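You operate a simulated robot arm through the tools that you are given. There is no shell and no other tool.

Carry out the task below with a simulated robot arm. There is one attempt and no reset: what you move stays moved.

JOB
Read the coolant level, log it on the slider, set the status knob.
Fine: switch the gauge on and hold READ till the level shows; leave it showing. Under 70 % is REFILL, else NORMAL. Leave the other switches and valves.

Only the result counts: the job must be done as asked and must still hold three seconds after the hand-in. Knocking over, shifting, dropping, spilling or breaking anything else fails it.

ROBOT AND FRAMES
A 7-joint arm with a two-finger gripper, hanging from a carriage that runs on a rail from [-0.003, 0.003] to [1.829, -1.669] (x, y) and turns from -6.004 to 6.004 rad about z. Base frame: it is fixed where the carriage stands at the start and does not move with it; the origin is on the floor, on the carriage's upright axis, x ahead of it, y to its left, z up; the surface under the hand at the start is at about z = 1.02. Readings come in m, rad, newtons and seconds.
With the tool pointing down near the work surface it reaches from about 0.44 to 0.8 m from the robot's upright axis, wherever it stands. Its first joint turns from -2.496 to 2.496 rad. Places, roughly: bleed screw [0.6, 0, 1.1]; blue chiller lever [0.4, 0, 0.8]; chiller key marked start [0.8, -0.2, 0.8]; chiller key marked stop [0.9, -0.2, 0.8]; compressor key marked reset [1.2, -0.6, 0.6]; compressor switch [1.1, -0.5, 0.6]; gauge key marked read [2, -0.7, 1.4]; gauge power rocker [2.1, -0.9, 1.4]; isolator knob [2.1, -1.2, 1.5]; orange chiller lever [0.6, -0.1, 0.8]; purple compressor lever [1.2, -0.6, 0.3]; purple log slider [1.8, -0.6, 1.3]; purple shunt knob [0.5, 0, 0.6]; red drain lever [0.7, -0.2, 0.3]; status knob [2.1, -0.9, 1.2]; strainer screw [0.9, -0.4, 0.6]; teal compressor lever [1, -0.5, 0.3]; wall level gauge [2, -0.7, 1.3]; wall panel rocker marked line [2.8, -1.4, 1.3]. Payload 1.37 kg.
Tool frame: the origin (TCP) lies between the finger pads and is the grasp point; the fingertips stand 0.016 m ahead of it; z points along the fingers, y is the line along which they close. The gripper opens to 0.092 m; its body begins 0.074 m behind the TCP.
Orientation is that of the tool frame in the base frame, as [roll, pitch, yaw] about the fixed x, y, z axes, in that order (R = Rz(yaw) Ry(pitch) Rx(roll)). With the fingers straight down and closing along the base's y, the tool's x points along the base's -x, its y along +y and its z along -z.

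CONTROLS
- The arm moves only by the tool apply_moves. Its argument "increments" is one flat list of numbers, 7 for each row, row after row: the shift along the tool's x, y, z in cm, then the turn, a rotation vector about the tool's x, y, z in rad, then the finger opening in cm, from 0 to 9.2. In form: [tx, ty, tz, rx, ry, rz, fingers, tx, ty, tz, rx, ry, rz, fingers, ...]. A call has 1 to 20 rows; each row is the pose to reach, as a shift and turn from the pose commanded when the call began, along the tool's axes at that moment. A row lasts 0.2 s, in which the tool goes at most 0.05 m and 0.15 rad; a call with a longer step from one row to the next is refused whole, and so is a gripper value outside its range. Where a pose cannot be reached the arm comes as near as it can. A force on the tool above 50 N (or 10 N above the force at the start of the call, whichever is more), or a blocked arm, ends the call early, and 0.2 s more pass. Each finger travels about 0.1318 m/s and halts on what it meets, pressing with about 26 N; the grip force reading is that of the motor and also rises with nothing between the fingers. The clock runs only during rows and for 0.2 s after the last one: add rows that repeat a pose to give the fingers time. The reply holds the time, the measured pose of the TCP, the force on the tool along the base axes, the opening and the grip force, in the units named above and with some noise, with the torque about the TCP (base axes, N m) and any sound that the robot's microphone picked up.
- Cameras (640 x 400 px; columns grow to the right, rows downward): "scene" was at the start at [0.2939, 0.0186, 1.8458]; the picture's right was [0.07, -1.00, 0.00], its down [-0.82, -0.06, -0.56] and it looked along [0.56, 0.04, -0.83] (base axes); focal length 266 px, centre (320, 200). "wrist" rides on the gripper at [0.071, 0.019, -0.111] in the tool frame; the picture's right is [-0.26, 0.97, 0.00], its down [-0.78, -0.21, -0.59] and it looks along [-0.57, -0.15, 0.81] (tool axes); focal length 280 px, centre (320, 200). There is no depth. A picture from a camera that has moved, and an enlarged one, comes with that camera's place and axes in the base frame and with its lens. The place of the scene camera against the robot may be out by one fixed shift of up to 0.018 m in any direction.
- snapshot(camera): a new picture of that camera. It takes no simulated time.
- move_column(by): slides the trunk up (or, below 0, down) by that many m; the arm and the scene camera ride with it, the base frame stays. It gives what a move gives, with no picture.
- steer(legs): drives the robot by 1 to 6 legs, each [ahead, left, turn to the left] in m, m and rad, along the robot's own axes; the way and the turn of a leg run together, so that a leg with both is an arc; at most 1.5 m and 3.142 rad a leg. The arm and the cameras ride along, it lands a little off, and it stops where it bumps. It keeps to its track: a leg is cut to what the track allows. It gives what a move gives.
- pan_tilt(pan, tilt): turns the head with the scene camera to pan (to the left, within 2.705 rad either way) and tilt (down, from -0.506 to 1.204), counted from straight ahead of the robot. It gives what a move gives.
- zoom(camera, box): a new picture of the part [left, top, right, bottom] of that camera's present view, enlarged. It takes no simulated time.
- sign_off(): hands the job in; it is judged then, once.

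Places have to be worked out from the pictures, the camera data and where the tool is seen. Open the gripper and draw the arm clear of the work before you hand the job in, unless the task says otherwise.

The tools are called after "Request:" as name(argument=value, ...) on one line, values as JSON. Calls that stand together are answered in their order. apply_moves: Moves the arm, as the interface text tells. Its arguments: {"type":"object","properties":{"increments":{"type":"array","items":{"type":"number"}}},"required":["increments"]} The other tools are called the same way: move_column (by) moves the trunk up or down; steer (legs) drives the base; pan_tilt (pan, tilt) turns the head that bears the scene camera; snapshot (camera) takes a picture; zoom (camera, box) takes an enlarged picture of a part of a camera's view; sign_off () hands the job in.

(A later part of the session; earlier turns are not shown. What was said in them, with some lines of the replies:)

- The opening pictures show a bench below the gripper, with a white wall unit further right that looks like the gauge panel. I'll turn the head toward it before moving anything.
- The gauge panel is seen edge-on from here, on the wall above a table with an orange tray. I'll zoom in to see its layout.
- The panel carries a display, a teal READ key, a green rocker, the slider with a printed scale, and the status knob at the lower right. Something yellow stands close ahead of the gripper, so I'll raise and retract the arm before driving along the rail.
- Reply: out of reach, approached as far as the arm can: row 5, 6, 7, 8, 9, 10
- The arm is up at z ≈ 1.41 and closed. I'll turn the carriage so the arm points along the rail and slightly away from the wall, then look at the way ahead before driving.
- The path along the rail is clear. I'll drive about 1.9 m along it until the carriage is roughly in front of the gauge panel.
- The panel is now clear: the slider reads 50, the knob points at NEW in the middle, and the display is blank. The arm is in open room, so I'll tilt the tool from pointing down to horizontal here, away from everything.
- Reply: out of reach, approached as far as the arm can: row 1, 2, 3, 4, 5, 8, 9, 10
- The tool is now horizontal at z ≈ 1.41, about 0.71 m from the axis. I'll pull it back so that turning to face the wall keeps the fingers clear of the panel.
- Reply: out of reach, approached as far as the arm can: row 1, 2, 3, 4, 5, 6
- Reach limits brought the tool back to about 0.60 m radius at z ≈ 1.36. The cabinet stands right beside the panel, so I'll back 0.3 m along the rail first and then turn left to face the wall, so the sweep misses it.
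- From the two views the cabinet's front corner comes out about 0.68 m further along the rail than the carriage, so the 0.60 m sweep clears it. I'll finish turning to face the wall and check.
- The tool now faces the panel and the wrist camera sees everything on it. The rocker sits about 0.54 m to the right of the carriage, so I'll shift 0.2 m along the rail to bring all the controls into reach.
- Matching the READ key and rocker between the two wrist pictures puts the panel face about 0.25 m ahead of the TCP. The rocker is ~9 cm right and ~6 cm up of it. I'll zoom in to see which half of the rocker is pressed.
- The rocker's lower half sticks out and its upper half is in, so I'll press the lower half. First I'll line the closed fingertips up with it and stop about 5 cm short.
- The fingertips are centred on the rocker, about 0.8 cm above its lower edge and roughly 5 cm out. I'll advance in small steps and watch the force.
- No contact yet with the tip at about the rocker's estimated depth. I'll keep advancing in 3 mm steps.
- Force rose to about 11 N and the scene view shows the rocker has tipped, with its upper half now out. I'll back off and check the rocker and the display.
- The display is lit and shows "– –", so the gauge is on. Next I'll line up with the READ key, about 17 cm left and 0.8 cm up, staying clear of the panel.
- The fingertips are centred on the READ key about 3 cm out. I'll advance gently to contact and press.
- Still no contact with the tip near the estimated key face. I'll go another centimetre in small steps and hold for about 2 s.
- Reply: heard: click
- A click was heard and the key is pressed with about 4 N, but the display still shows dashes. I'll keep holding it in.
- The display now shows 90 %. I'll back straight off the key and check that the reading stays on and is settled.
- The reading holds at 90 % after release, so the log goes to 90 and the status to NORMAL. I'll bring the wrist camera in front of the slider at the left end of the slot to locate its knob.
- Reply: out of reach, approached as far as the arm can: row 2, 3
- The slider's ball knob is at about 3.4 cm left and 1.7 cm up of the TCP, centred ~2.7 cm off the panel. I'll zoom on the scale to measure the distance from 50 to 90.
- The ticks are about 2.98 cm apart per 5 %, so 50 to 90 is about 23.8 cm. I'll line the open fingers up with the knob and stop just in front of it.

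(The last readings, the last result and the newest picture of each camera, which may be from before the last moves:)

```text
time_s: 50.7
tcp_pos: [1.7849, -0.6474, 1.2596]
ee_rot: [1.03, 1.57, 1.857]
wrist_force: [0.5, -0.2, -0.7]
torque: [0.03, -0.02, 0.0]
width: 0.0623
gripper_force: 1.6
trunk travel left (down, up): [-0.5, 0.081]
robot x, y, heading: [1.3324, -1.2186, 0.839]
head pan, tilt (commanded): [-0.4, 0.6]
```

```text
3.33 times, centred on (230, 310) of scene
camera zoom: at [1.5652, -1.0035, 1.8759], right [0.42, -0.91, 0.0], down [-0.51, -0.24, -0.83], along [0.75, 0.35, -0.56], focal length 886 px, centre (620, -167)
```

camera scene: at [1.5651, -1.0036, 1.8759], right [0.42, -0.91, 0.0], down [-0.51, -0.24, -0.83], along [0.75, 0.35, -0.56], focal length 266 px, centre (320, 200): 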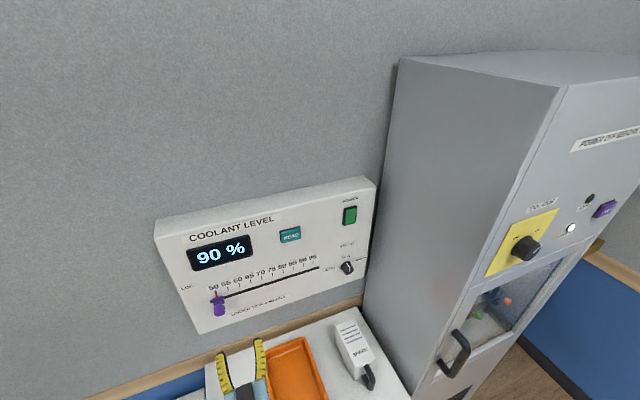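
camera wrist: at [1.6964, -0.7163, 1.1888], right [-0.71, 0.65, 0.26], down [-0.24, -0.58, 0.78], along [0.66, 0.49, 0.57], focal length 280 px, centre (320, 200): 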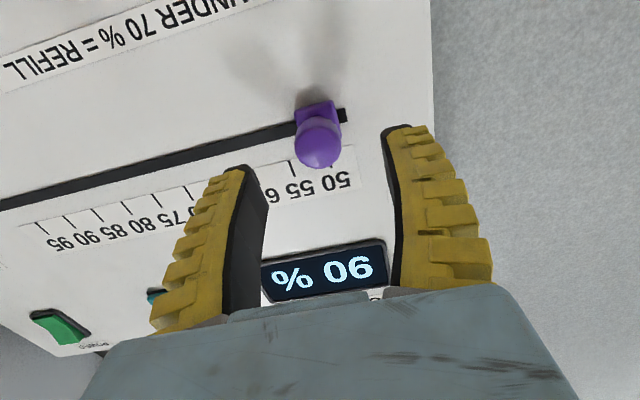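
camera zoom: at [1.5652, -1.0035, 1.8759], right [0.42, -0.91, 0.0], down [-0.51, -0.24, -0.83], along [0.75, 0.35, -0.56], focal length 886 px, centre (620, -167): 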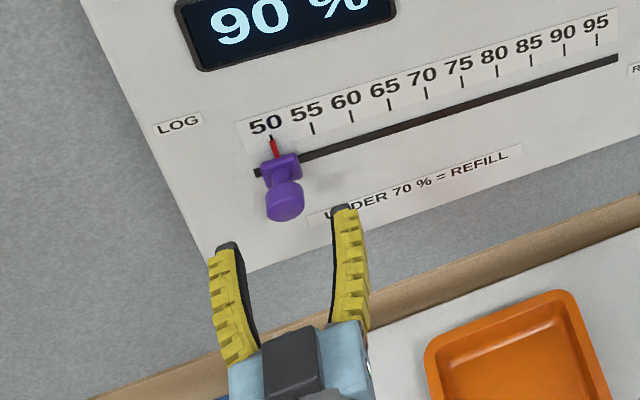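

The knob is centred between the open fingers. I'll advance 5 cm so the pads straddle it, then close.

Request:
apply_moves(increments=[0, 0, 2.5, 0, 0, 0, 6, 0, 0, 4, 0, 0, 0, 6, 0, 0, 5, 0, 0, 0, 6, 0, 0, 5, 0, 0, 0, 6])

Request:
snapshot(camera="wrist")

Request:
zoom(camera="scene", box=[150, 250, 310, 370])

```text
time_s: 51.7
tcp_pos: [1.82, -0.6119, 1.2565]
ee_rot: [2.201, 1.571, 3.031]
wrist_force: [-0.4, 0.7, 0.0]
torque: [0.0, 0.04, 0.0]
width: 0.0623
gripper_force: 1.9
trunk travel left (down, up): [-0.5, 0.081]
robot x, y, heading: [1.3334, -1.2166, 0.844]
head pan, tilt (commanded): [-0.4, 0.6]
```

```text
taken
camera wrist: at [1.7301, -0.6795, 1.1875], right [-0.71, 0.65, 0.26], down [-0.24, -0.58, 0.78], along [0.66, 0.49, 0.57], focal length 280 px, centre (320, 200)
```

wrist: 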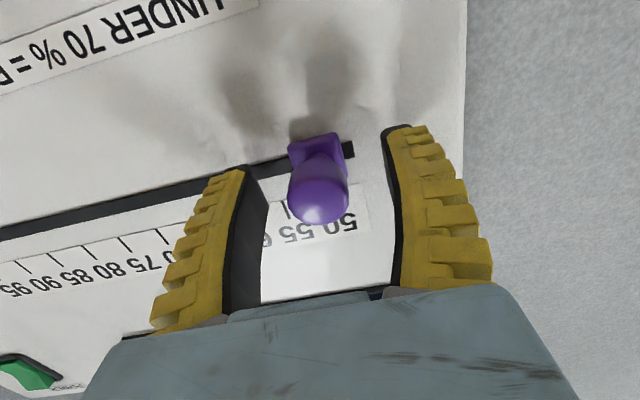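

```text
3.33 times, centred on (230, 310) of scene
camera zoom: at [1.5652, -1.0035, 1.8759], right [0.42, -0.91, 0.0], down [-0.51, -0.24, -0.83], along [0.75, 0.35, -0.56], focal length 886 px, centre (620, -167)
```

zoom: 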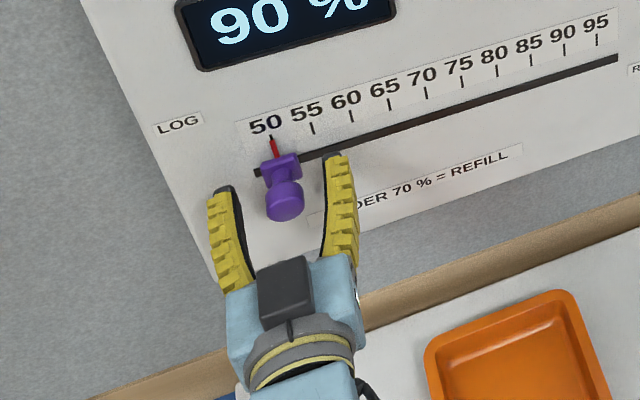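

The pads straddle the knob with room on both sides and no contact force. Closing the gripper now.

Request:
apply_moves(increments=[0, 0, 0, 0, 0, 0, 4.5, 0, 0, 0, 0, 0, 0, 3.2, 0, 0, 0, 0, 0, 0, 2, 0, 0, 0, 0, 0, 0, 2, 0, 0, 0, 0, 0, 0, 2])

Request:
snapshot(camera="wrist")

Request:
zoom(camera="scene", box=[150, 250, 310, 370])

```text
time_s: 52.9
tcp_pos: [1.8184, -0.6107, 1.2574]
ee_rot: [1.791, 1.569, 2.622]
wrist_force: [-0.5, -0.1, -0.1]
torque: [0.0, 0.01, -0.02]
width: 0.0238
gripper_force: 3.0
trunk travel left (down, up): [-0.5, 0.081]
robot x, y, heading: [1.3339, -1.2174, 0.837]
head pan, tilt (commanded): [-0.4, 0.6]
```

```text
taken
camera wrist: at [1.7301, -0.6796, 1.1878], right [-0.71, 0.65, 0.26], down [-0.24, -0.58, 0.78], along [0.66, 0.49, 0.57], focal length 280 px, centre (320, 200)
```

wrist: 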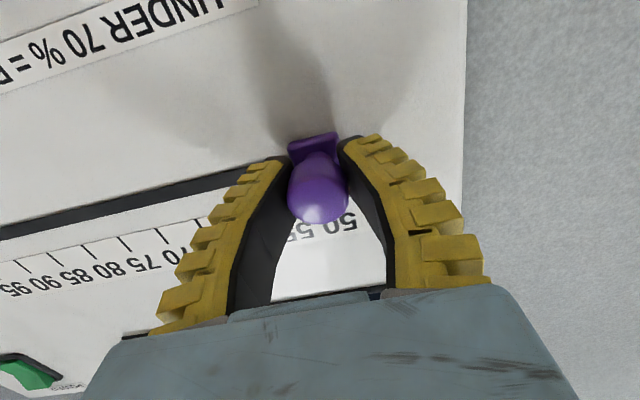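

```text
3.33 times, centred on (230, 310) of scene
camera zoom: at [1.5651, -1.0036, 1.8759], right [0.42, -0.91, 0.0], down [-0.51, -0.24, -0.83], along [0.75, 0.35, -0.56], focal length 886 px, centre (620, -167)
```

zoom: 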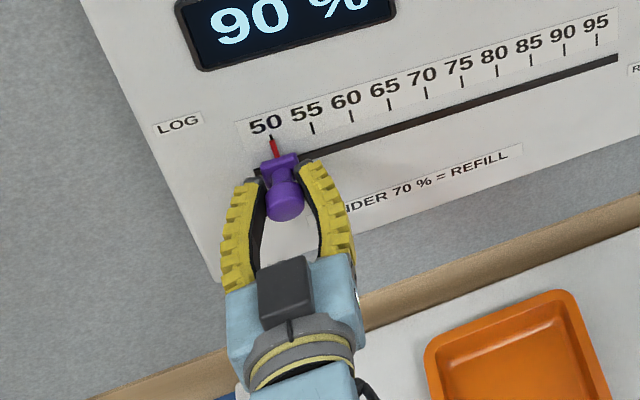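

The fingers have closed around the knob's neck with a light touch of about 3 N. I'll firm up the grip slightly before sliding.

Request:
apply_moves(increments=[0, 0, 0, 0, 0, 0, 1.5, 0, 0, 0, 0, 0, 0, 1.0, 0, 0, 0, 0, 0, 0, 1.0])

```text
time_s: 53.7
tcp_pos: [1.8191, -0.6112, 1.2566]
ee_rot: [2.652, 1.569, -2.801]
wrist_force: [2.1, -3.6, -3.4]
torque: [-0.05, 0.07, -0.04]
width: 0.017
gripper_force: 27.6
trunk travel left (down, up): [-0.5, 0.081]
robot x, y, heading: [1.3348, -1.2176, 0.836]
head pan, tilt (commanded): [-0.4, 0.6]
```

The grip is firm on the neck, about 17 mm wide at 27 N. I'll slide it right by a few centimetres first and check forces and tracking.

Request:
apply_moves(increments=[0, -0.7, 0, 0, 0, 0, 1.0, 0, -1.6, 0, 0, 0, 0, 1.0, 0, -2.6, 0, 0, 0, 0, 1.0, 0, -3.6, 0, 0, 0, 0, 1.0, 0, -4.6, 0, 0, 0, 0, 1.0])

Request:
zoom(camera="scene", box=[150, 250, 330, 370])

```text
time_s: 54.9
tcp_pos: [1.8526, -0.6427, 1.2583]
ee_rot: [2.012, 1.569, 2.841]
wrist_force: [1.5, 0.0, -6.4]
torque: [-0.03, 0.04, 0.0]
width: 0.017
gripper_force: 28.8
trunk travel left (down, up): [-0.5, 0.081]
robot x, y, heading: [1.3372, -1.2162, 0.837]
head pan, tilt (commanded): [-0.4, 0.6]
```

```text
3.33 times, centred on (240, 310) of scene
camera zoom: at [1.5651, -1.0037, 1.8757], right [0.42, -0.91, 0.0], down [-0.51, -0.24, -0.82], along [0.75, 0.35, -0.57], focal length 886 px, centre (587, -167)
```

zoom: 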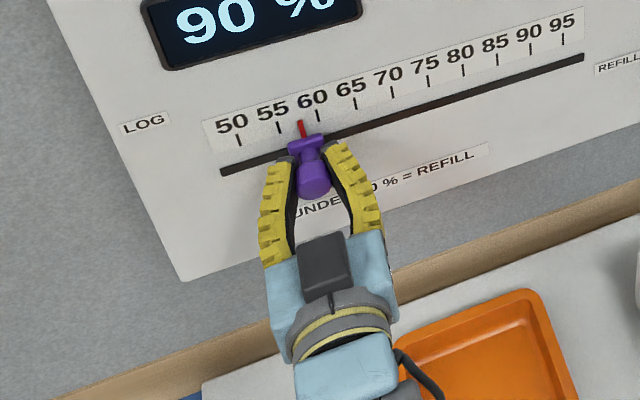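

The slider follows smoothly, the pointer is near 58, and 4.6 cm of travel matches the tick spacing. The small downward force says the tool is a hair high, so I'll lower it 1.5 mm while sliding the remaining 19 cm.

Request:
apply_moves(increments=[0.1, -1, 0, 0, 0, 0, 1.0, 0.15, -2.5, 0, 0, 0, 0, 1.0, 0.15, -4, 0, 0, 0, 0, 1.0, 0.15, -5.5, 0, 0, 0, 0, 1.0, 0.15, -7, 0, 0, 0, 0, 1.0, 0.15, -8.5, 0, 0, 0, 0, 1.0, 0.15, -10, 0, 0, 0, 0, 1.0, 0.15, -11.5, 0, 0, 0, 0, 1.0, 0.15, -13, 0, 0, 0, 0, 1.0, 0.15, -14.5, 0, 0, 0, 0, 1.0, 0.15, -16, 0, 0, 0, 0, 1.0, 0.15, -17.2, 0, 0, 0, 0, 1.0, 0.15, -18.2, 0, 0, 0, 0, 1.0, 0.15, -18.9, 0, 0, 0, 0, 1.0, 0.15, -18.9, 0, 0, 0, 0, 1.0])

Request:
zoom(camera="scene", box=[210, 240, 350, 340])

Request:
zoom(camera="wrist", box=[240, 100, 400, 240])

```text
time_s: 58.1
tcp_pos: [1.9929, -0.7708, 1.2573]
ee_rot: [0.354, 1.569, 1.184]
wrist_force: [-8.9, -12.8, 23.5]
torque: [0.06, -0.09, -0.02]
width: 0.0154
gripper_force: 27.6
trunk travel left (down, up): [-0.5, 0.081]
robot x, y, heading: [1.3353, -1.2168, 0.838]
head pan, tilt (commanded): [-0.4, 0.6]
```

```text
4.00 times, centred on (280, 290) of scene
camera zoom: at [1.5654, -1.0037, 1.8761], right [0.42, -0.91, 0.0], down [-0.51, -0.24, -0.83], along [0.75, 0.35, -0.56], focal length 1063 px, centre (480, -160)
```

zoom: 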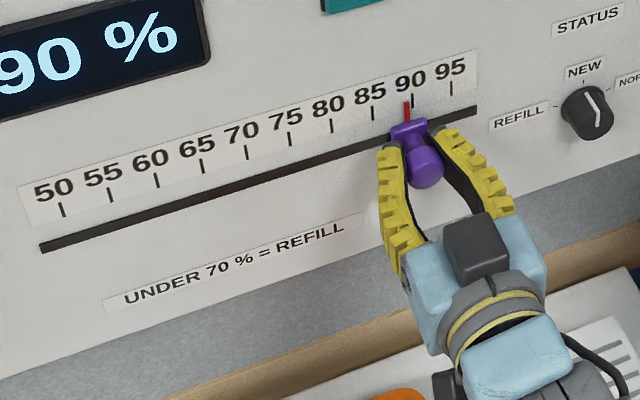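

```text
2.86 times, centred on (320, 170) of wrist
camera zoom: at [1.904, -0.8385, 1.1864], right [-0.71, 0.65, 0.26], down [-0.24, -0.58, 0.78], along [0.66, 0.49, 0.57], focal length 801 px, centre (320, 286)
```

zoom: 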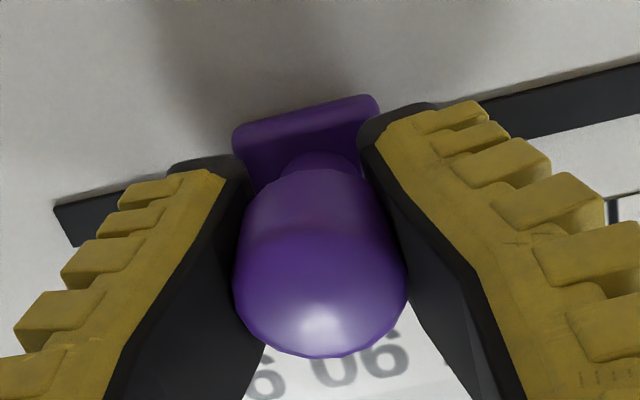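

The pointer is just left of 90. The tool now feels about 23 N upward and 15 N outward, so I'll undo the height offset and ease off slightly before the final nudge. First a closer look at the pointer.

Request:
apply_moves(increments=[-0.07, 0, -0.07, 0, 0, 0, 1.0, -0.13, 0, -0.13, 0, 0, 0, 1.0, -0.13, 0, -0.13, 0, 0, 0, 1.0])

Request:
zoom(camera="scene", box=[285, 245, 335, 280])

```text
time_s: 58.9
tcp_pos: [1.993, -0.7698, 1.2562]
ee_rot: [2.223, 1.568, 3.052]
wrist_force: [5.7, 6.0, 4.4]
torque: [0.01, -0.01, 0.04]
width: 0.0157
gripper_force: 28.2
trunk travel left (down, up): [-0.5, 0.081]
robot x, y, heading: [1.339, -1.22, 0.832]
head pan, tilt (commanded): [-0.4, 0.6]
```

```text
11.43 times, centred on (310, 262) of scene
camera zoom: at [1.5655, -1.0032, 1.8761], right [0.42, -0.91, 0.0], down [-0.51, -0.24, -0.83], along [0.75, 0.35, -0.56], focal length 3038 px, centre (434, -514)
```

zoom: 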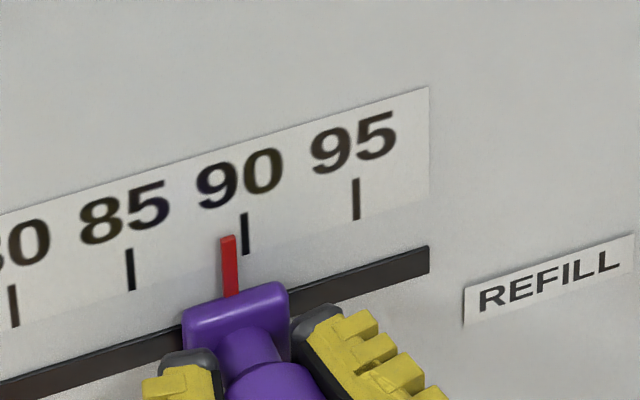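

The red pointer is about 4–6 mm short of the 90 tick, and forces are low again. I'll nudge the slider 5 mm further and check.

Request:
apply_moves(increments=[0, -0.25, 0, 0, 0, 0, 1.0, 0, -0.5, 0, 0, 0, 0, 1.0, 0, -0.5, 0, 0, 0, 0, 1.0])

Request:
zoom(camera="scene", box=[285, 245, 335, 280])

```text
time_s: 59.7
tcp_pos: [1.9955, -0.7736, 1.2577]
ee_rot: [2.099, 1.57, 2.929]
wrist_force: [9.6, 10.7, -9.1]
torque: [-0.11, 0.09, 0.05]
width: 0.0141
gripper_force: 27.6
trunk travel left (down, up): [-0.5, 0.081]
robot x, y, heading: [1.3324, -1.2197, 0.839]
head pan, tilt (commanded): [-0.4, 0.6]
```

```text
11.43 times, centred on (310, 262) of scene
camera zoom: at [1.5653, -1.0032, 1.876], right [0.42, -0.91, 0.0], down [-0.51, -0.24, -0.83], along [0.75, 0.35, -0.56], focal length 3038 px, centre (434, -514)
```

zoom: 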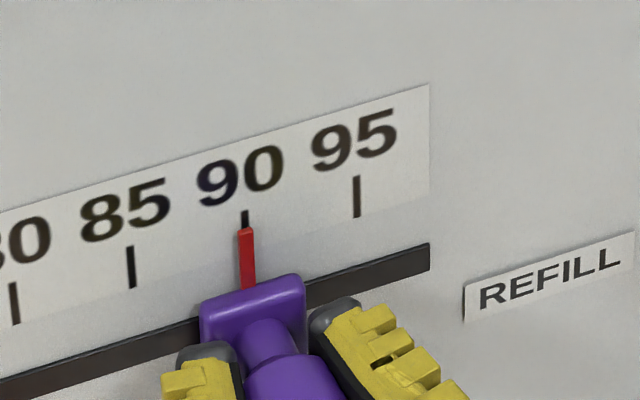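

The pointer now overlaps the 90 tick. Allowing for the pointer standing slightly proud of the panel, I'll add 1 mm, relax the residual forces, then open the gripper and look again.

Request:
apply_moves(increments=[0.03, -0.1, 0.05, 0, 0, 0, 1.0, 0.06, -0.1, 0.1, 0, 0, 0, 1.0, 0.06, -0.1, 0.1, 0, 0, 0, 1.0])

Request:
zoom(camera="scene", box=[285, 245, 335, 280])

```text
time_s: 60.5
tcp_pos: [1.9957, -0.7752, 1.2562]
ee_rot: [1.223, 1.57, 2.051]
wrist_force: [0.8, 0.0, -3.0]
torque: [0.05, -0.04, 0.0]
width: 0.014
gripper_force: 27.9
trunk travel left (down, up): [-0.5, 0.081]
robot x, y, heading: [1.3345, -1.2188, 0.84]
head pan, tilt (commanded): [-0.4, 0.6]
```

```text
11.43 times, centred on (310, 262) of scene
camera zoom: at [1.5651, -1.0036, 1.8759], right [0.42, -0.91, 0.0], down [-0.51, -0.24, -0.82], along [0.75, 0.35, -0.57], focal length 3038 px, centre (434, -514)
```

zoom: 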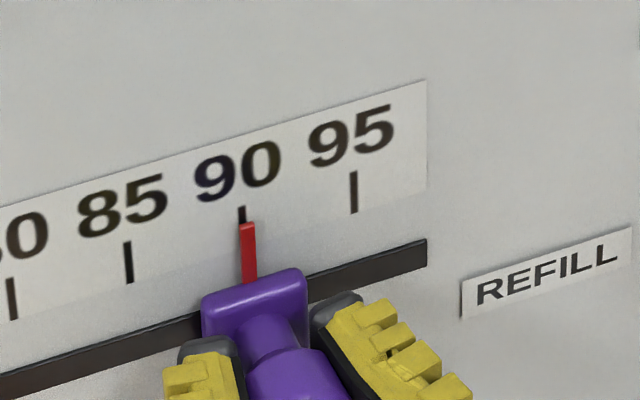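

Residual forces are near zero and the pointer sits at 90. Opening the gripper and backing straight away from the knob.

Request:
apply_moves(increments=[0, 0, 0, 0, 0, 0, 2.5, 0, 0, 0, 0, 0, 0, 4, 0, 0, 0, 0, 0, 0, 5.5, 0, 0, 0, 0, 0, 0, 5.5, 0, 0, -2, 0, 0, 0, 5.5, 0, 0, -5, 0, 0, 0, 5.5, 0, 0, -8, 0, 0, 0, 5.5, 0, 0, -10, 0, 0, 0, 5.5, 0, 0, -10, 0, 0, 0, 5.5])

Request:
zoom(camera="scene", box=[285, 245, 335, 280])

Request:
snapshot(camera="wrist")

Request:
snapshot(camera="scene")

```text
time_s: 62.5
tcp_pos: [1.9298, -0.8487, 1.2568]
ee_rot: [1.989, 1.569, 2.821]
wrist_force: [0.2, -0.4, -0.4]
torque: [0.0, -0.01, 0.04]
width: 0.058
gripper_force: 1.3
trunk travel left (down, up): [-0.5, 0.081]
robot x, y, heading: [1.3351, -1.2194, 0.836]
head pan, tilt (commanded): [-0.4, 0.6]
```

```text
11.43 times, centred on (310, 262) of scene
camera zoom: at [1.5651, -1.0036, 1.8759], right [0.42, -0.91, 0.0], down [-0.51, -0.24, -0.83], along [0.75, 0.35, -0.56], focal length 3038 px, centre (434, -514)
```

zoom: 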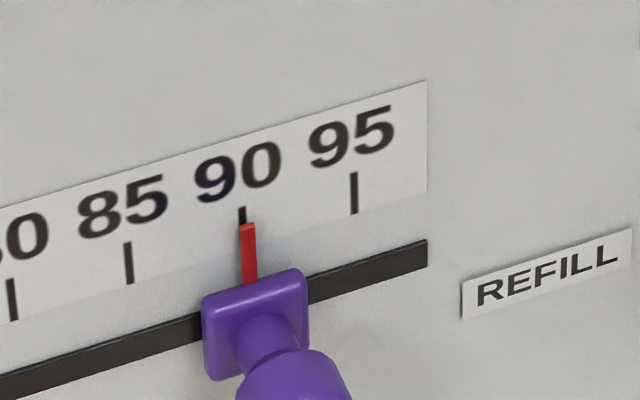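

```text
taken
camera wrist: at [1.8401, -0.9173, 1.1863], right [-0.71, 0.65, 0.26], down [-0.24, -0.58, 0.78], along [0.66, 0.49, 0.57], focal length 280 px, centre (320, 200)
```

wrist: 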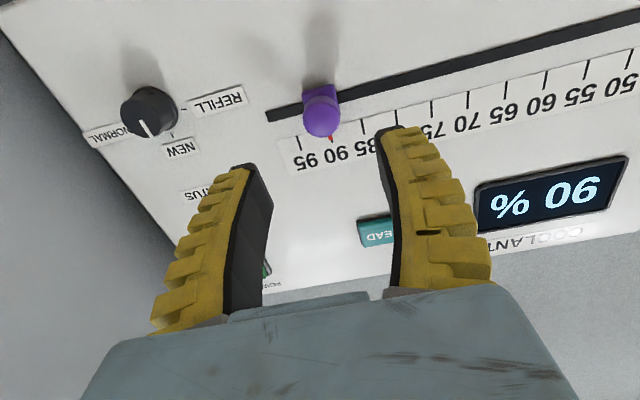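

```text
taken
camera scene: at [1.5651, -1.0036, 1.8759], right [0.42, -0.91, 0.0], down [-0.51, -0.24, -0.83], along [0.75, 0.35, -0.56], focal length 266 px, centre (320, 200)
```

scene: 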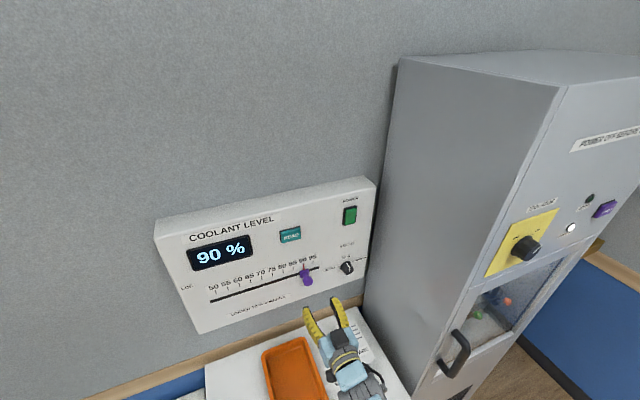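

The slider stayed put after release. I'll check the pointer from the wrist camera, which now looks at it almost straight on, and study the status knob.

Request:
zoom(camera="wrist", box=[270, 70, 390, 170])

Request:
zoom(camera="wrist", box=[70, 60, 260, 180])

Request:
zoom(camera="scene", box=[310, 230, 380, 290])

```text
4.00 times, centred on (330, 120) of wrist
camera zoom: at [1.8401, -0.9173, 1.1863], right [-0.71, 0.65, 0.26], down [-0.24, -0.58, 0.78], along [0.66, 0.49, 0.57], focal length 1122 px, centre (280, 520)
```

zoom: 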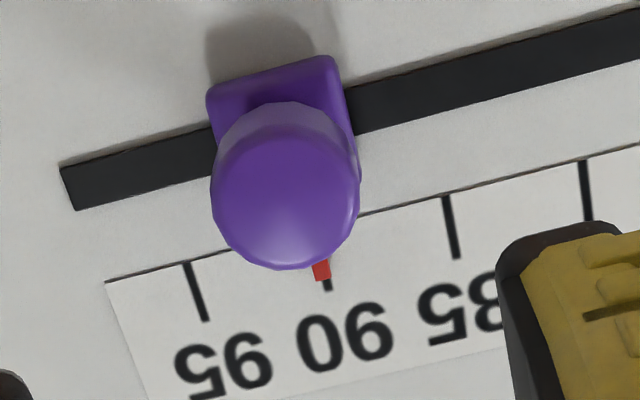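

```text
3.33 times, centred on (165, 120) of wrist
camera zoom: at [1.8401, -0.9173, 1.1863], right [-0.71, 0.65, 0.26], down [-0.24, -0.58, 0.78], along [0.66, 0.49, 0.57], focal length 935 px, centre (837, 467)
```

zoom: 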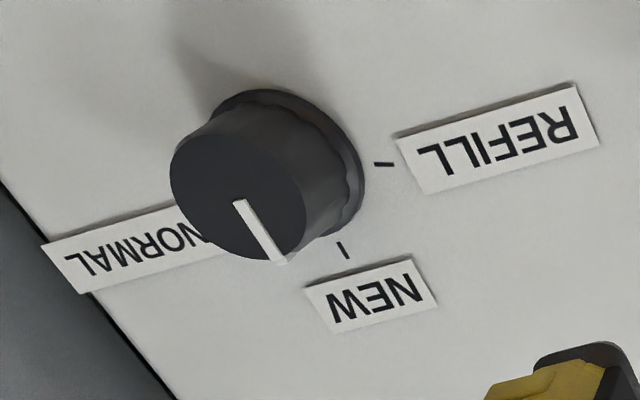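

```text
6.67 times, centred on (345, 260) of scene
camera zoom: at [1.5651, -1.0036, 1.8759], right [0.42, -0.91, 0.0], down [-0.51, -0.24, -0.83], along [0.75, 0.35, -0.56], focal length 1772 px, centre (153, -200)
```

zoom: 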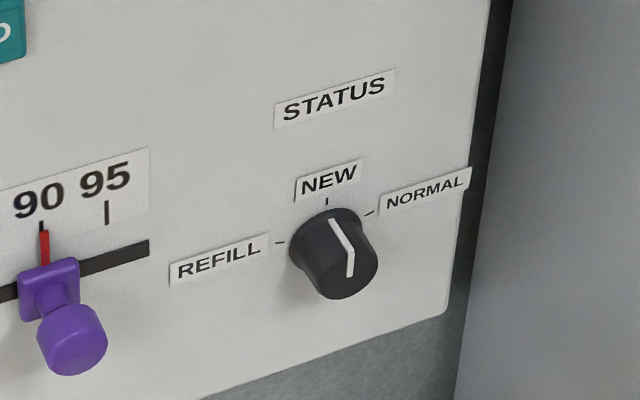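

The pointer reads 90 within about 0.1. For the knob, both views give a centre about 13.7 cm right and 3.2 cm below the TCP, a ~3 cm cap reaching to D ≈ 0.777, and a NORMAL tick ~75° clockwise. I'll move in front of it and pre-rotate the gripper −0.6 rad to split the turn.

Request:
apply_moves(increments=[0.5, -2, -1, 0, 0, 0, 5.5, 1.2, -5, -1, 0, 0, 0, 5.5, 2, -8.5, -1, 0, 0, -0.12, 5.5, 2.8, -12, -1, 0, 0, -0.26, 5.5, 3.2, -13.7, -1, 0, 0, -0.4, 5.5, 3.2, -13.7, -1, 0, 0, -0.5, 5.5, 3.2, -13.7, -1, 0, 0, -0.6, 5.5, 3.2, -13.7, -1, 0, 0, -0.6, 5.5])

Request:
snapshot(camera="wrist")

Request:
snapshot(camera="scene")

```text
time_s: 64.3
tcp_pos: [2.0232, -0.9475, 1.2263]
ee_rot: [-1.572, 0.97, -0.741]
wrist_force: [-0.3, 0.2, 0.4]
torque: [-0.02, -0.05, 0.04]
width: 0.0577
gripper_force: 1.8
trunk travel left (down, up): [-0.5, 0.081]
robot x, y, heading: [1.3321, -1.2171, 0.838]
head pan, tilt (commanded): [-0.4, 0.6]
```

```text
taken
camera wrist: at [1.9664, -1.046, 1.1559], right [-0.7, 0.64, -0.33], down [-0.59, -0.25, 0.76], along [0.4, 0.73, 0.56], focal length 280 px, centre (320, 200)
```

wrist: 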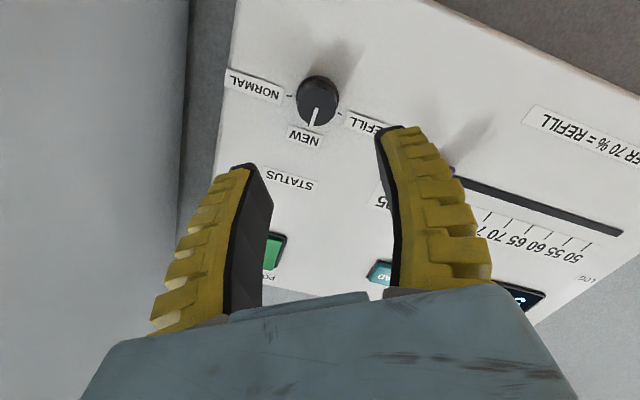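

```text
taken
camera scene: at [1.5651, -1.0035, 1.8759], right [0.42, -0.91, 0.0], down [-0.51, -0.24, -0.83], along [0.75, 0.35, -0.56], focal length 266 px, centre (320, 200)
```

scene: 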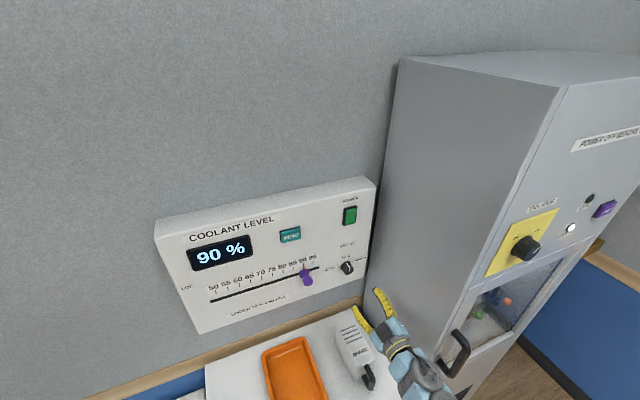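

The pose was reached. I'll zoom on the knob to centre the gripper axis on its cap before advancing.

Request:
zoom(camera="wrist", box=[250, 50, 410, 150])

```text
4.00 times, centred on (330, 100) of wrist
camera zoom: at [1.9664, -1.046, 1.1559], right [-0.7, 0.64, -0.33], down [-0.59, -0.25, 0.76], along [0.4, 0.73, 0.56], focal length 1122 px, centre (280, 600)
```

zoom: 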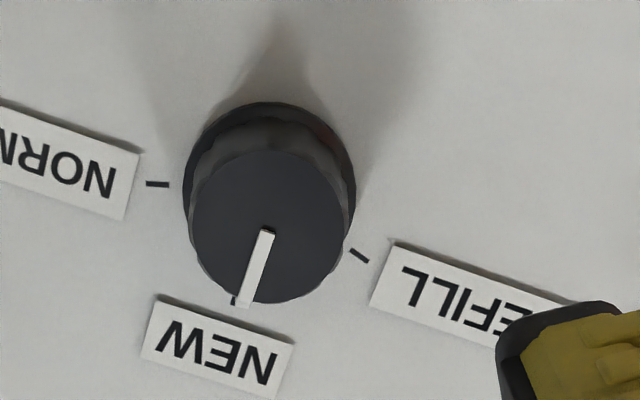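

The gripper axis is within 3 mm of the knob centre, and the NORMAL tick measures about 74° clockwise. I'll correct those millimetres and advance until the pads straddle the cap.

Request:
apply_moves(increments=[0.25, -0.2, 3, 0, 0, 0, 5.5, 0.25, -0.2, 6.5, 0, 0, 0, 5.5, 0.25, -0.2, 9, 0, 0, 0, 5.5, 0.25, -0.2, 10.3, 0, 0, 0, 5.5, 0.25, -0.2, 11, 0, 0, 0, 5.5, 0.25, -0.2, 11, 0, 0, 0, 5.5])

Request:
snapshot(camera="wrist")

Request:
zoom(camera="scene", box=[300, 220, 400, 310])

```text
time_s: 65.7
tcp_pos: [2.0987, -0.8693, 1.2237]
ee_rot: [-1.571, 0.972, -0.743]
wrist_force: [0.6, -0.1, -0.3]
torque: [0.01, 0.0, 0.02]
width: 0.0577
gripper_force: 2.5
trunk travel left (down, up): [-0.5, 0.081]
robot x, y, heading: [1.3334, -1.2196, 0.839]
head pan, tilt (commanded): [-0.4, 0.6]
```

```text
taken
camera wrist: at [2.0426, -0.9669, 1.1544], right [-0.7, 0.64, -0.33], down [-0.59, -0.26, 0.76], along [0.4, 0.73, 0.56], focal length 280 px, centre (320, 200)
```

wrist: 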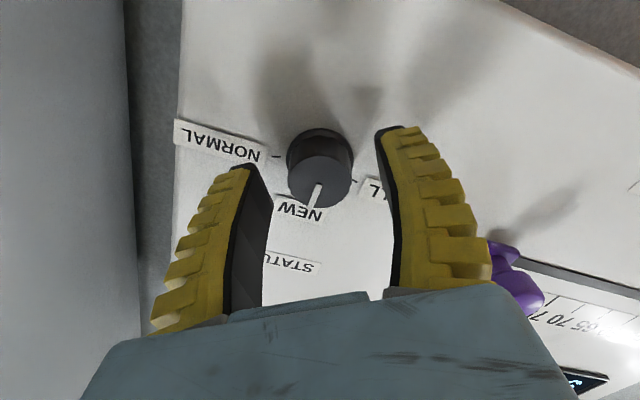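

```text
4.44 times, centred on (350, 265) of scene
camera zoom: at [1.5651, -1.0035, 1.8759], right [0.42, -0.91, 0.0], down [-0.51, -0.24, -0.83], along [0.75, 0.35, -0.56], focal length 1181 px, centre (187, -89)
```

zoom: 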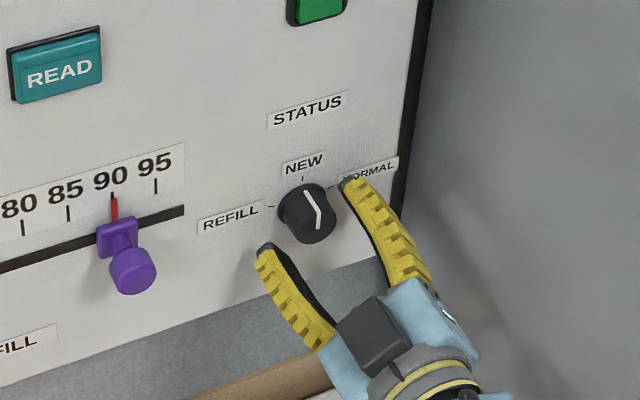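

The knob is between the fingers, one at the lower left and one at the upper right, with no contact. Closing the gripper on it.

Request:
apply_moves(increments=[0, 0, 0, 0, 0, 0, 4.5, 0, 0, 0, 0, 0, 0, 3.5, 0, 0, 0, 0, 0, 0, 2.5, 0, 0, 0, 0, 0, 0, 1.5, 0, 0, 0, 0, 0, 0, 1.5])

Request:
snapshot(camera="wrist")

Request:
zoom(camera="scene", box=[300, 220, 400, 310])

```text
time_s: 66.9
tcp_pos: [2.0984, -0.8698, 1.2242]
ee_rot: [-1.57, 0.973, -0.742]
wrist_force: [-5.7, -5.7, 6.2]
torque: [0.36, -0.3, 0.35]
width: 0.0251
gripper_force: 28.2
trunk travel left (down, up): [-0.5, 0.081]
robot x, y, heading: [1.3348, -1.2171, 0.841]
head pan, tilt (commanded): [-0.4, 0.6]
```

```text
taken
camera wrist: at [2.0426, -0.9675, 1.1549], right [-0.7, 0.64, -0.33], down [-0.59, -0.26, 0.76], along [0.4, 0.73, 0.56], focal length 280 px, centre (320, 200)
```

wrist: 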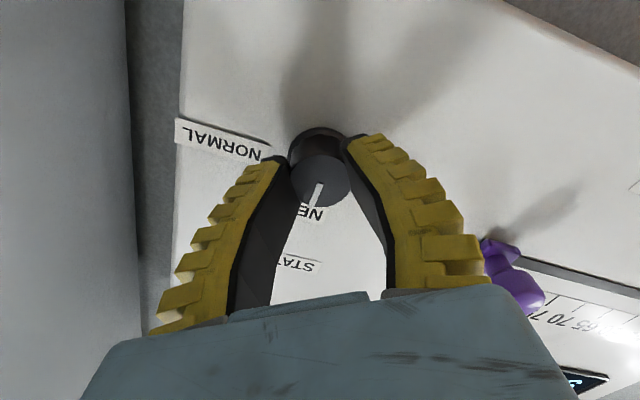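

```text
4.44 times, centred on (350, 265) of scene
camera zoom: at [1.5651, -1.0037, 1.8759], right [0.42, -0.91, 0.0], down [-0.51, -0.24, -0.82], along [0.75, 0.35, -0.57], focal length 1181 px, centre (187, -89)
```

zoom: 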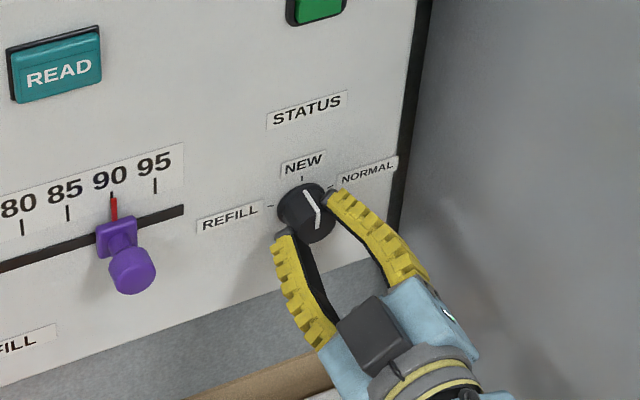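

The grip is solid at 28 N with small side forces. I'll turn clockwise by the first half and check.

Request:
apply_moves(increments=[0, 0, 0, 0, 0, 0.1, 1.5, 0, 0, 0, 0, 0, 0.22, 1.5, 0, 0, 0, 0, 0, 0.34, 1.5, 0, 0, 0, 0, 0, 0.46, 1.5, 0, 0, 0, 0, 0, 0.58, 1.5, 0, 0, 0, 0, 0, 0.65, 1.5])

Request:
zoom(camera="wrist", box=[240, 80, 400, 240])

Request:
zoom(camera="scene", box=[300, 220, 400, 310])

```text
time_s: 68.3
tcp_pos: [2.0986, -0.8685, 1.224]
ee_rot: [1.571, 1.517, 2.402]
wrist_force: [-14.8, -7.6, 11.9]
torque: [0.29, -0.3, 0.01]
width: 0.0244
gripper_force: 28.0
trunk travel left (down, up): [-0.5, 0.081]
robot x, y, heading: [1.3356, -1.2168, 0.841]
head pan, tilt (commanded): [-0.4, 0.6]
```

```text
2.50 times, centred on (320, 160) of wrist
camera zoom: at [2.0074, -0.9351, 1.1544], right [-0.7, 0.64, 0.31], down [-0.21, -0.61, 0.77], along [0.68, 0.47, 0.56], focal length 701 px, centre (320, 300)
```

zoom: 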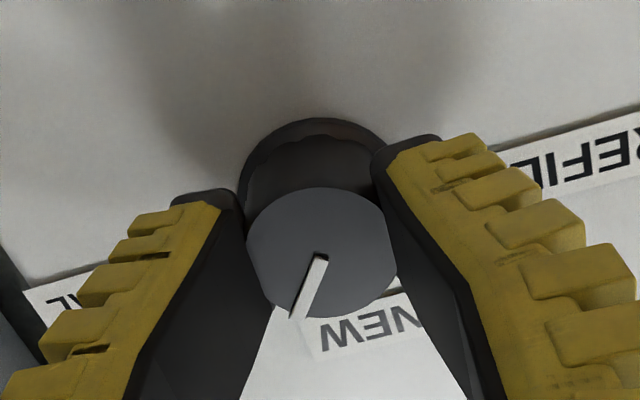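

```text
4.44 times, centred on (350, 265) of scene
camera zoom: at [1.5648, -1.0036, 1.8758], right [0.42, -0.91, 0.0], down [-0.51, -0.24, -0.82], along [0.75, 0.35, -0.57], focal length 1181 px, centre (187, -89)
```

zoom: 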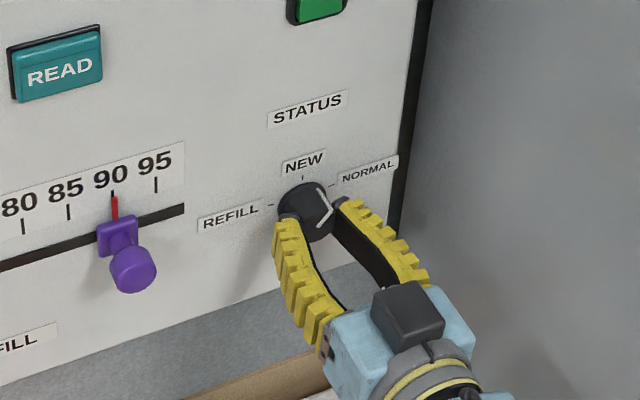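

The knob turns with the gripper and the pointer is about 38° over, halfway to NORMAL. I'll ease back 1 mm and continue with the second half.

Request:
apply_moves(increments=[0, 0, -0.05, 0, 0, 0.1, 1.5, 0, 0, -0.1, 0, 0, 0.22, 1.5, 0, 0, -0.1, 0, 0, 0.34, 1.5, 0, 0, -0.1, 0, 0, 0.46, 1.5, 0, 0, -0.1, 0, 0, 0.56, 1.5, 0, 0, -0.1, 0, 0, 0.64, 1.5, 0, 0, -0.1, 0, 0, 0.64, 1.5])

Request:
zoom(camera="wrist", box=[240, 80, 400, 240])

Request:
zoom(camera="scene", box=[300, 220, 400, 310])

```text
time_s: 69.9
tcp_pos: [2.0974, -0.8681, 1.2244]
ee_rot: [1.572, 0.878, 2.399]
wrist_force: [-15.0, -0.5, 12.1]
torque: [0.28, -0.25, -0.17]
width: 0.0236
gripper_force: 27.8
trunk travel left (down, up): [-0.5, 0.081]
robot x, y, heading: [1.3347, -1.2159, 0.835]
head pan, tilt (commanded): [-0.4, 0.6]
```

```text
2.50 times, centred on (320, 160) of wrist
camera zoom: at [1.9793, -0.9097, 1.1822], right [-0.42, 0.39, 0.82], down [0.09, -0.88, 0.46], along [0.9, 0.27, 0.34], focal length 701 px, centre (320, 300)
```

zoom: 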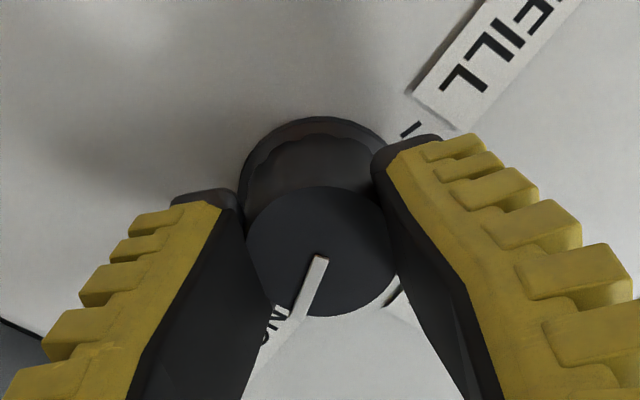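

```text
4.44 times, centred on (350, 265) of scene
camera zoom: at [1.5648, -1.0034, 1.8759], right [0.42, -0.91, 0.0], down [-0.51, -0.24, -0.82], along [0.75, 0.35, -0.57], focal length 1181 px, centre (187, -89)
```

zoom: 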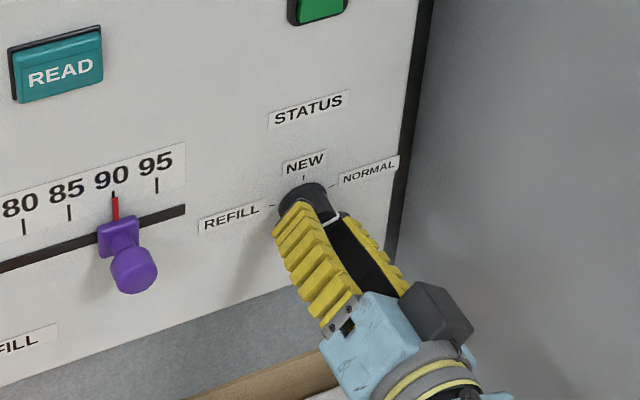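

The tool is now at +0.69 rad with the pointer still fixed relative to the fingers, so the knob should be about 74° over, at NORMAL. I'll open, back off, and check.

Request:
apply_moves(increments=[0, 0, 0, 0, 0, 0, 2.8, 0, 0, 0, 0, 0, 0, 4.2, 0, 0, 0, 0, 0, 0, 5.5, 0, 0, 0, 0, 0, 0, 5.5, 0, 0, -2, 0, 0, 0, 5.5, 0, 0, -5, 0, 0, 0, 5.5, 0, 0, -8, 0, 0, 0, 5.5, 0, 0, -11, 0, 0, 0, 5.5, 0, 0, -11, 0, 0, 0, 5.5])

Request:
snapshot(camera="wrist")

Request:
zoom(camera="scene", box=[310, 230, 380, 290])

```text
time_s: 71.9
tcp_pos: [2.0241, -0.9512, 1.2233]
ee_rot: [1.572, 0.88, 2.401]
wrist_force: [0.5, -0.1, -0.3]
torque: [0.0, 0.04, -0.02]
width: 0.0577
gripper_force: 2.6
trunk travel left (down, up): [-0.5, 0.081]
robot x, y, heading: [1.3376, -1.2223, 0.837]
head pan, tilt (commanded): [-0.4, 0.6]
```

```text
taken
camera wrist: at [1.9057, -0.9925, 1.1821], right [-0.42, 0.39, 0.82], down [0.09, -0.88, 0.47], along [0.9, 0.27, 0.34], focal length 280 px, centre (320, 200)
```

wrist: 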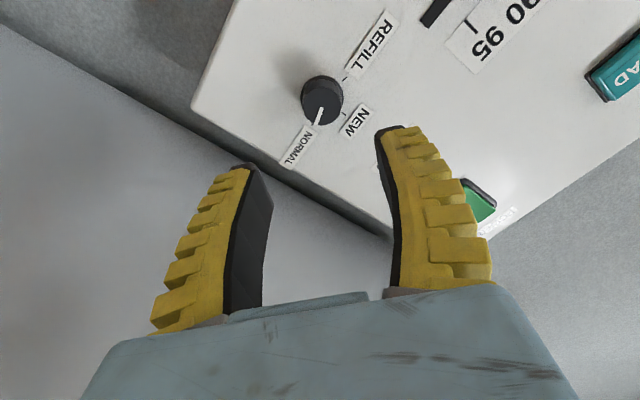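

```text
6.67 times, centred on (345, 260) of scene
camera zoom: at [1.5651, -1.0036, 1.8759], right [0.42, -0.91, 0.0], down [-0.51, -0.24, -0.83], along [0.75, 0.35, -0.56], focal length 1772 px, centre (153, -200)
```

zoom: 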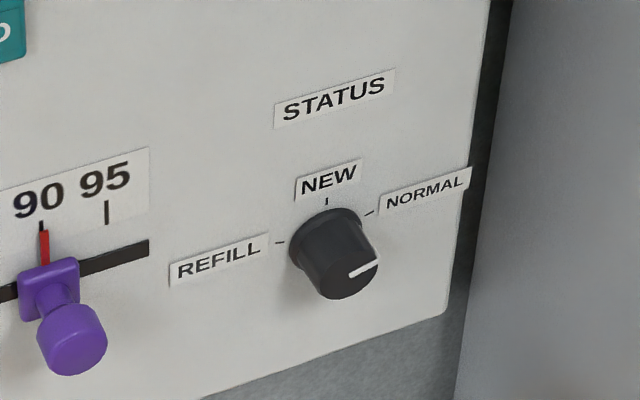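

The knob's pointer now lies toward NORMAL. I'll confirm with a close wrist zoom, along with the whole panel's state.

Request:
zoom(camera="wrist", box=[260, 50, 400, 170])

Request:
zoom(camera="scene", box=[150, 170, 390, 330])

```text
3.33 times, centred on (330, 110) of wrist
camera zoom: at [1.9057, -0.9925, 1.1821], right [-0.42, 0.39, 0.82], down [0.09, -0.88, 0.47], along [0.9, 0.27, 0.34], focal length 935 px, centre (287, 500)
```

zoom: 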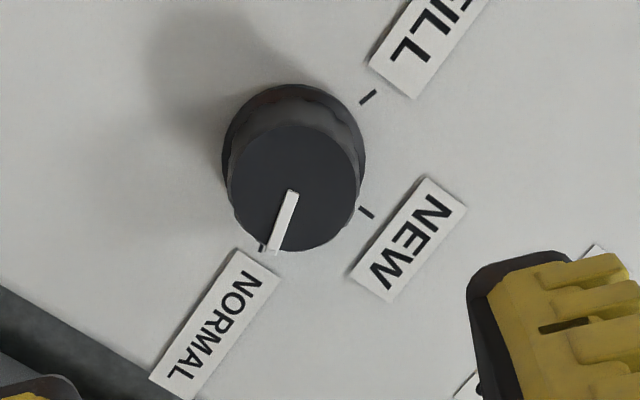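

```text
2.50 times, centred on (270, 250) of scene
camera zoom: at [1.5651, -1.0036, 1.8759], right [0.42, -0.91, 0.0], down [-0.51, -0.24, -0.83], along [0.75, 0.35, -0.56], focal length 664 px, centre (445, 75)
```

zoom: 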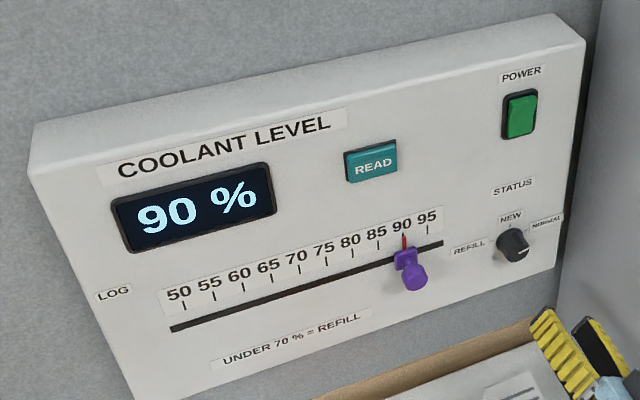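

The pointer measures about 74°, in line with the NORMAL tick, the display still reads 90 % and the slider is on 90. I'll draw the arm back and to the left, clear of the panel and cabinet.

Request:
apply_moves(increments=[0, 0, -2, 0, 0, 0, 5.5, 0, 0, -4, 0, 0, 0, 5.5, 1.5, 1.9, -6, 0, 0, 0, 5.5, 3.2, 3.9, -7, 0, 0, 0, 5.5, 5, 6, -8, 0, 0, 0, 5.5, 7, 8.3, -8, 0, 0, 0, 5.5, 9, 10.8, -8, 0, 0, 0, 5.5, 9, 10.8, -8, 0, 0, 0, 5.5])

Request:
snapshot(camera="scene")

Request:
snapshot(camera="wrist")

```text
time_s: 73.7
tcp_pos: [1.8675, -0.9149, 1.2236]
ee_rot: [1.573, 0.881, 2.4]
wrist_force: [-0.2, 0.4, -0.8]
torque: [0.0, -0.01, 0.02]
width: 0.0578
gripper_force: 2.2
trunk travel left (down, up): [-0.5, 0.081]
robot x, y, heading: [1.3366, -1.2159, 0.836]
head pan, tilt (commanded): [-0.4, 0.6]
```

```text
taken
camera scene: at [1.5652, -1.0036, 1.8759], right [0.42, -0.91, 0.0], down [-0.51, -0.24, -0.83], along [0.75, 0.35, -0.56], focal length 266 px, centre (320, 200)
```

scene: 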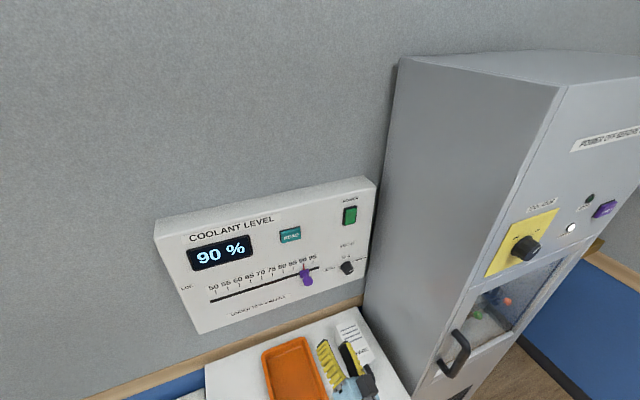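

```text
taken
camera wrist: at [1.7483, -0.9552, 1.1822], right [-0.43, 0.39, 0.82], down [0.09, -0.88, 0.47], along [0.9, 0.27, 0.34], focal length 280 px, centre (320, 200)
```

wrist: 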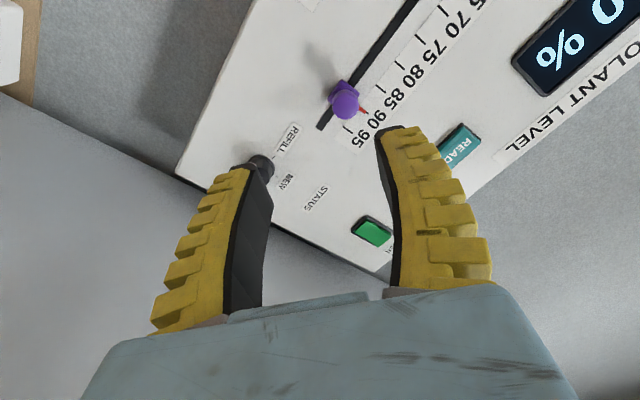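

The arm is clear of the panel with the gripper open. The display shows 90 %, the slider is at 90, the knob is at NORMAL, and nothing on the table has moved, so I'm handing the job in.

Request:
sign_off()

```text
The job is handed in.
```

The coolant level reads 90 %. I logged 90 on the slider and turned the status knob to NORMAL, because 90 % is above the 70 % refill limit.

- **Gauge:** I switched it on at the power rocker and held READ until the level appeared. It was still showing 90 % when I handed the job in.
- **Slider:** the pointer sits on the 90 mark, within about 0.1 by the close-up picture.
- **Status knob:** its pointer lines up with the NORMAL mark.

I operated no other switches or valves. The pictures show nothing shifted or knocked over. The gripper is open and the arm is drawn back from the panel.
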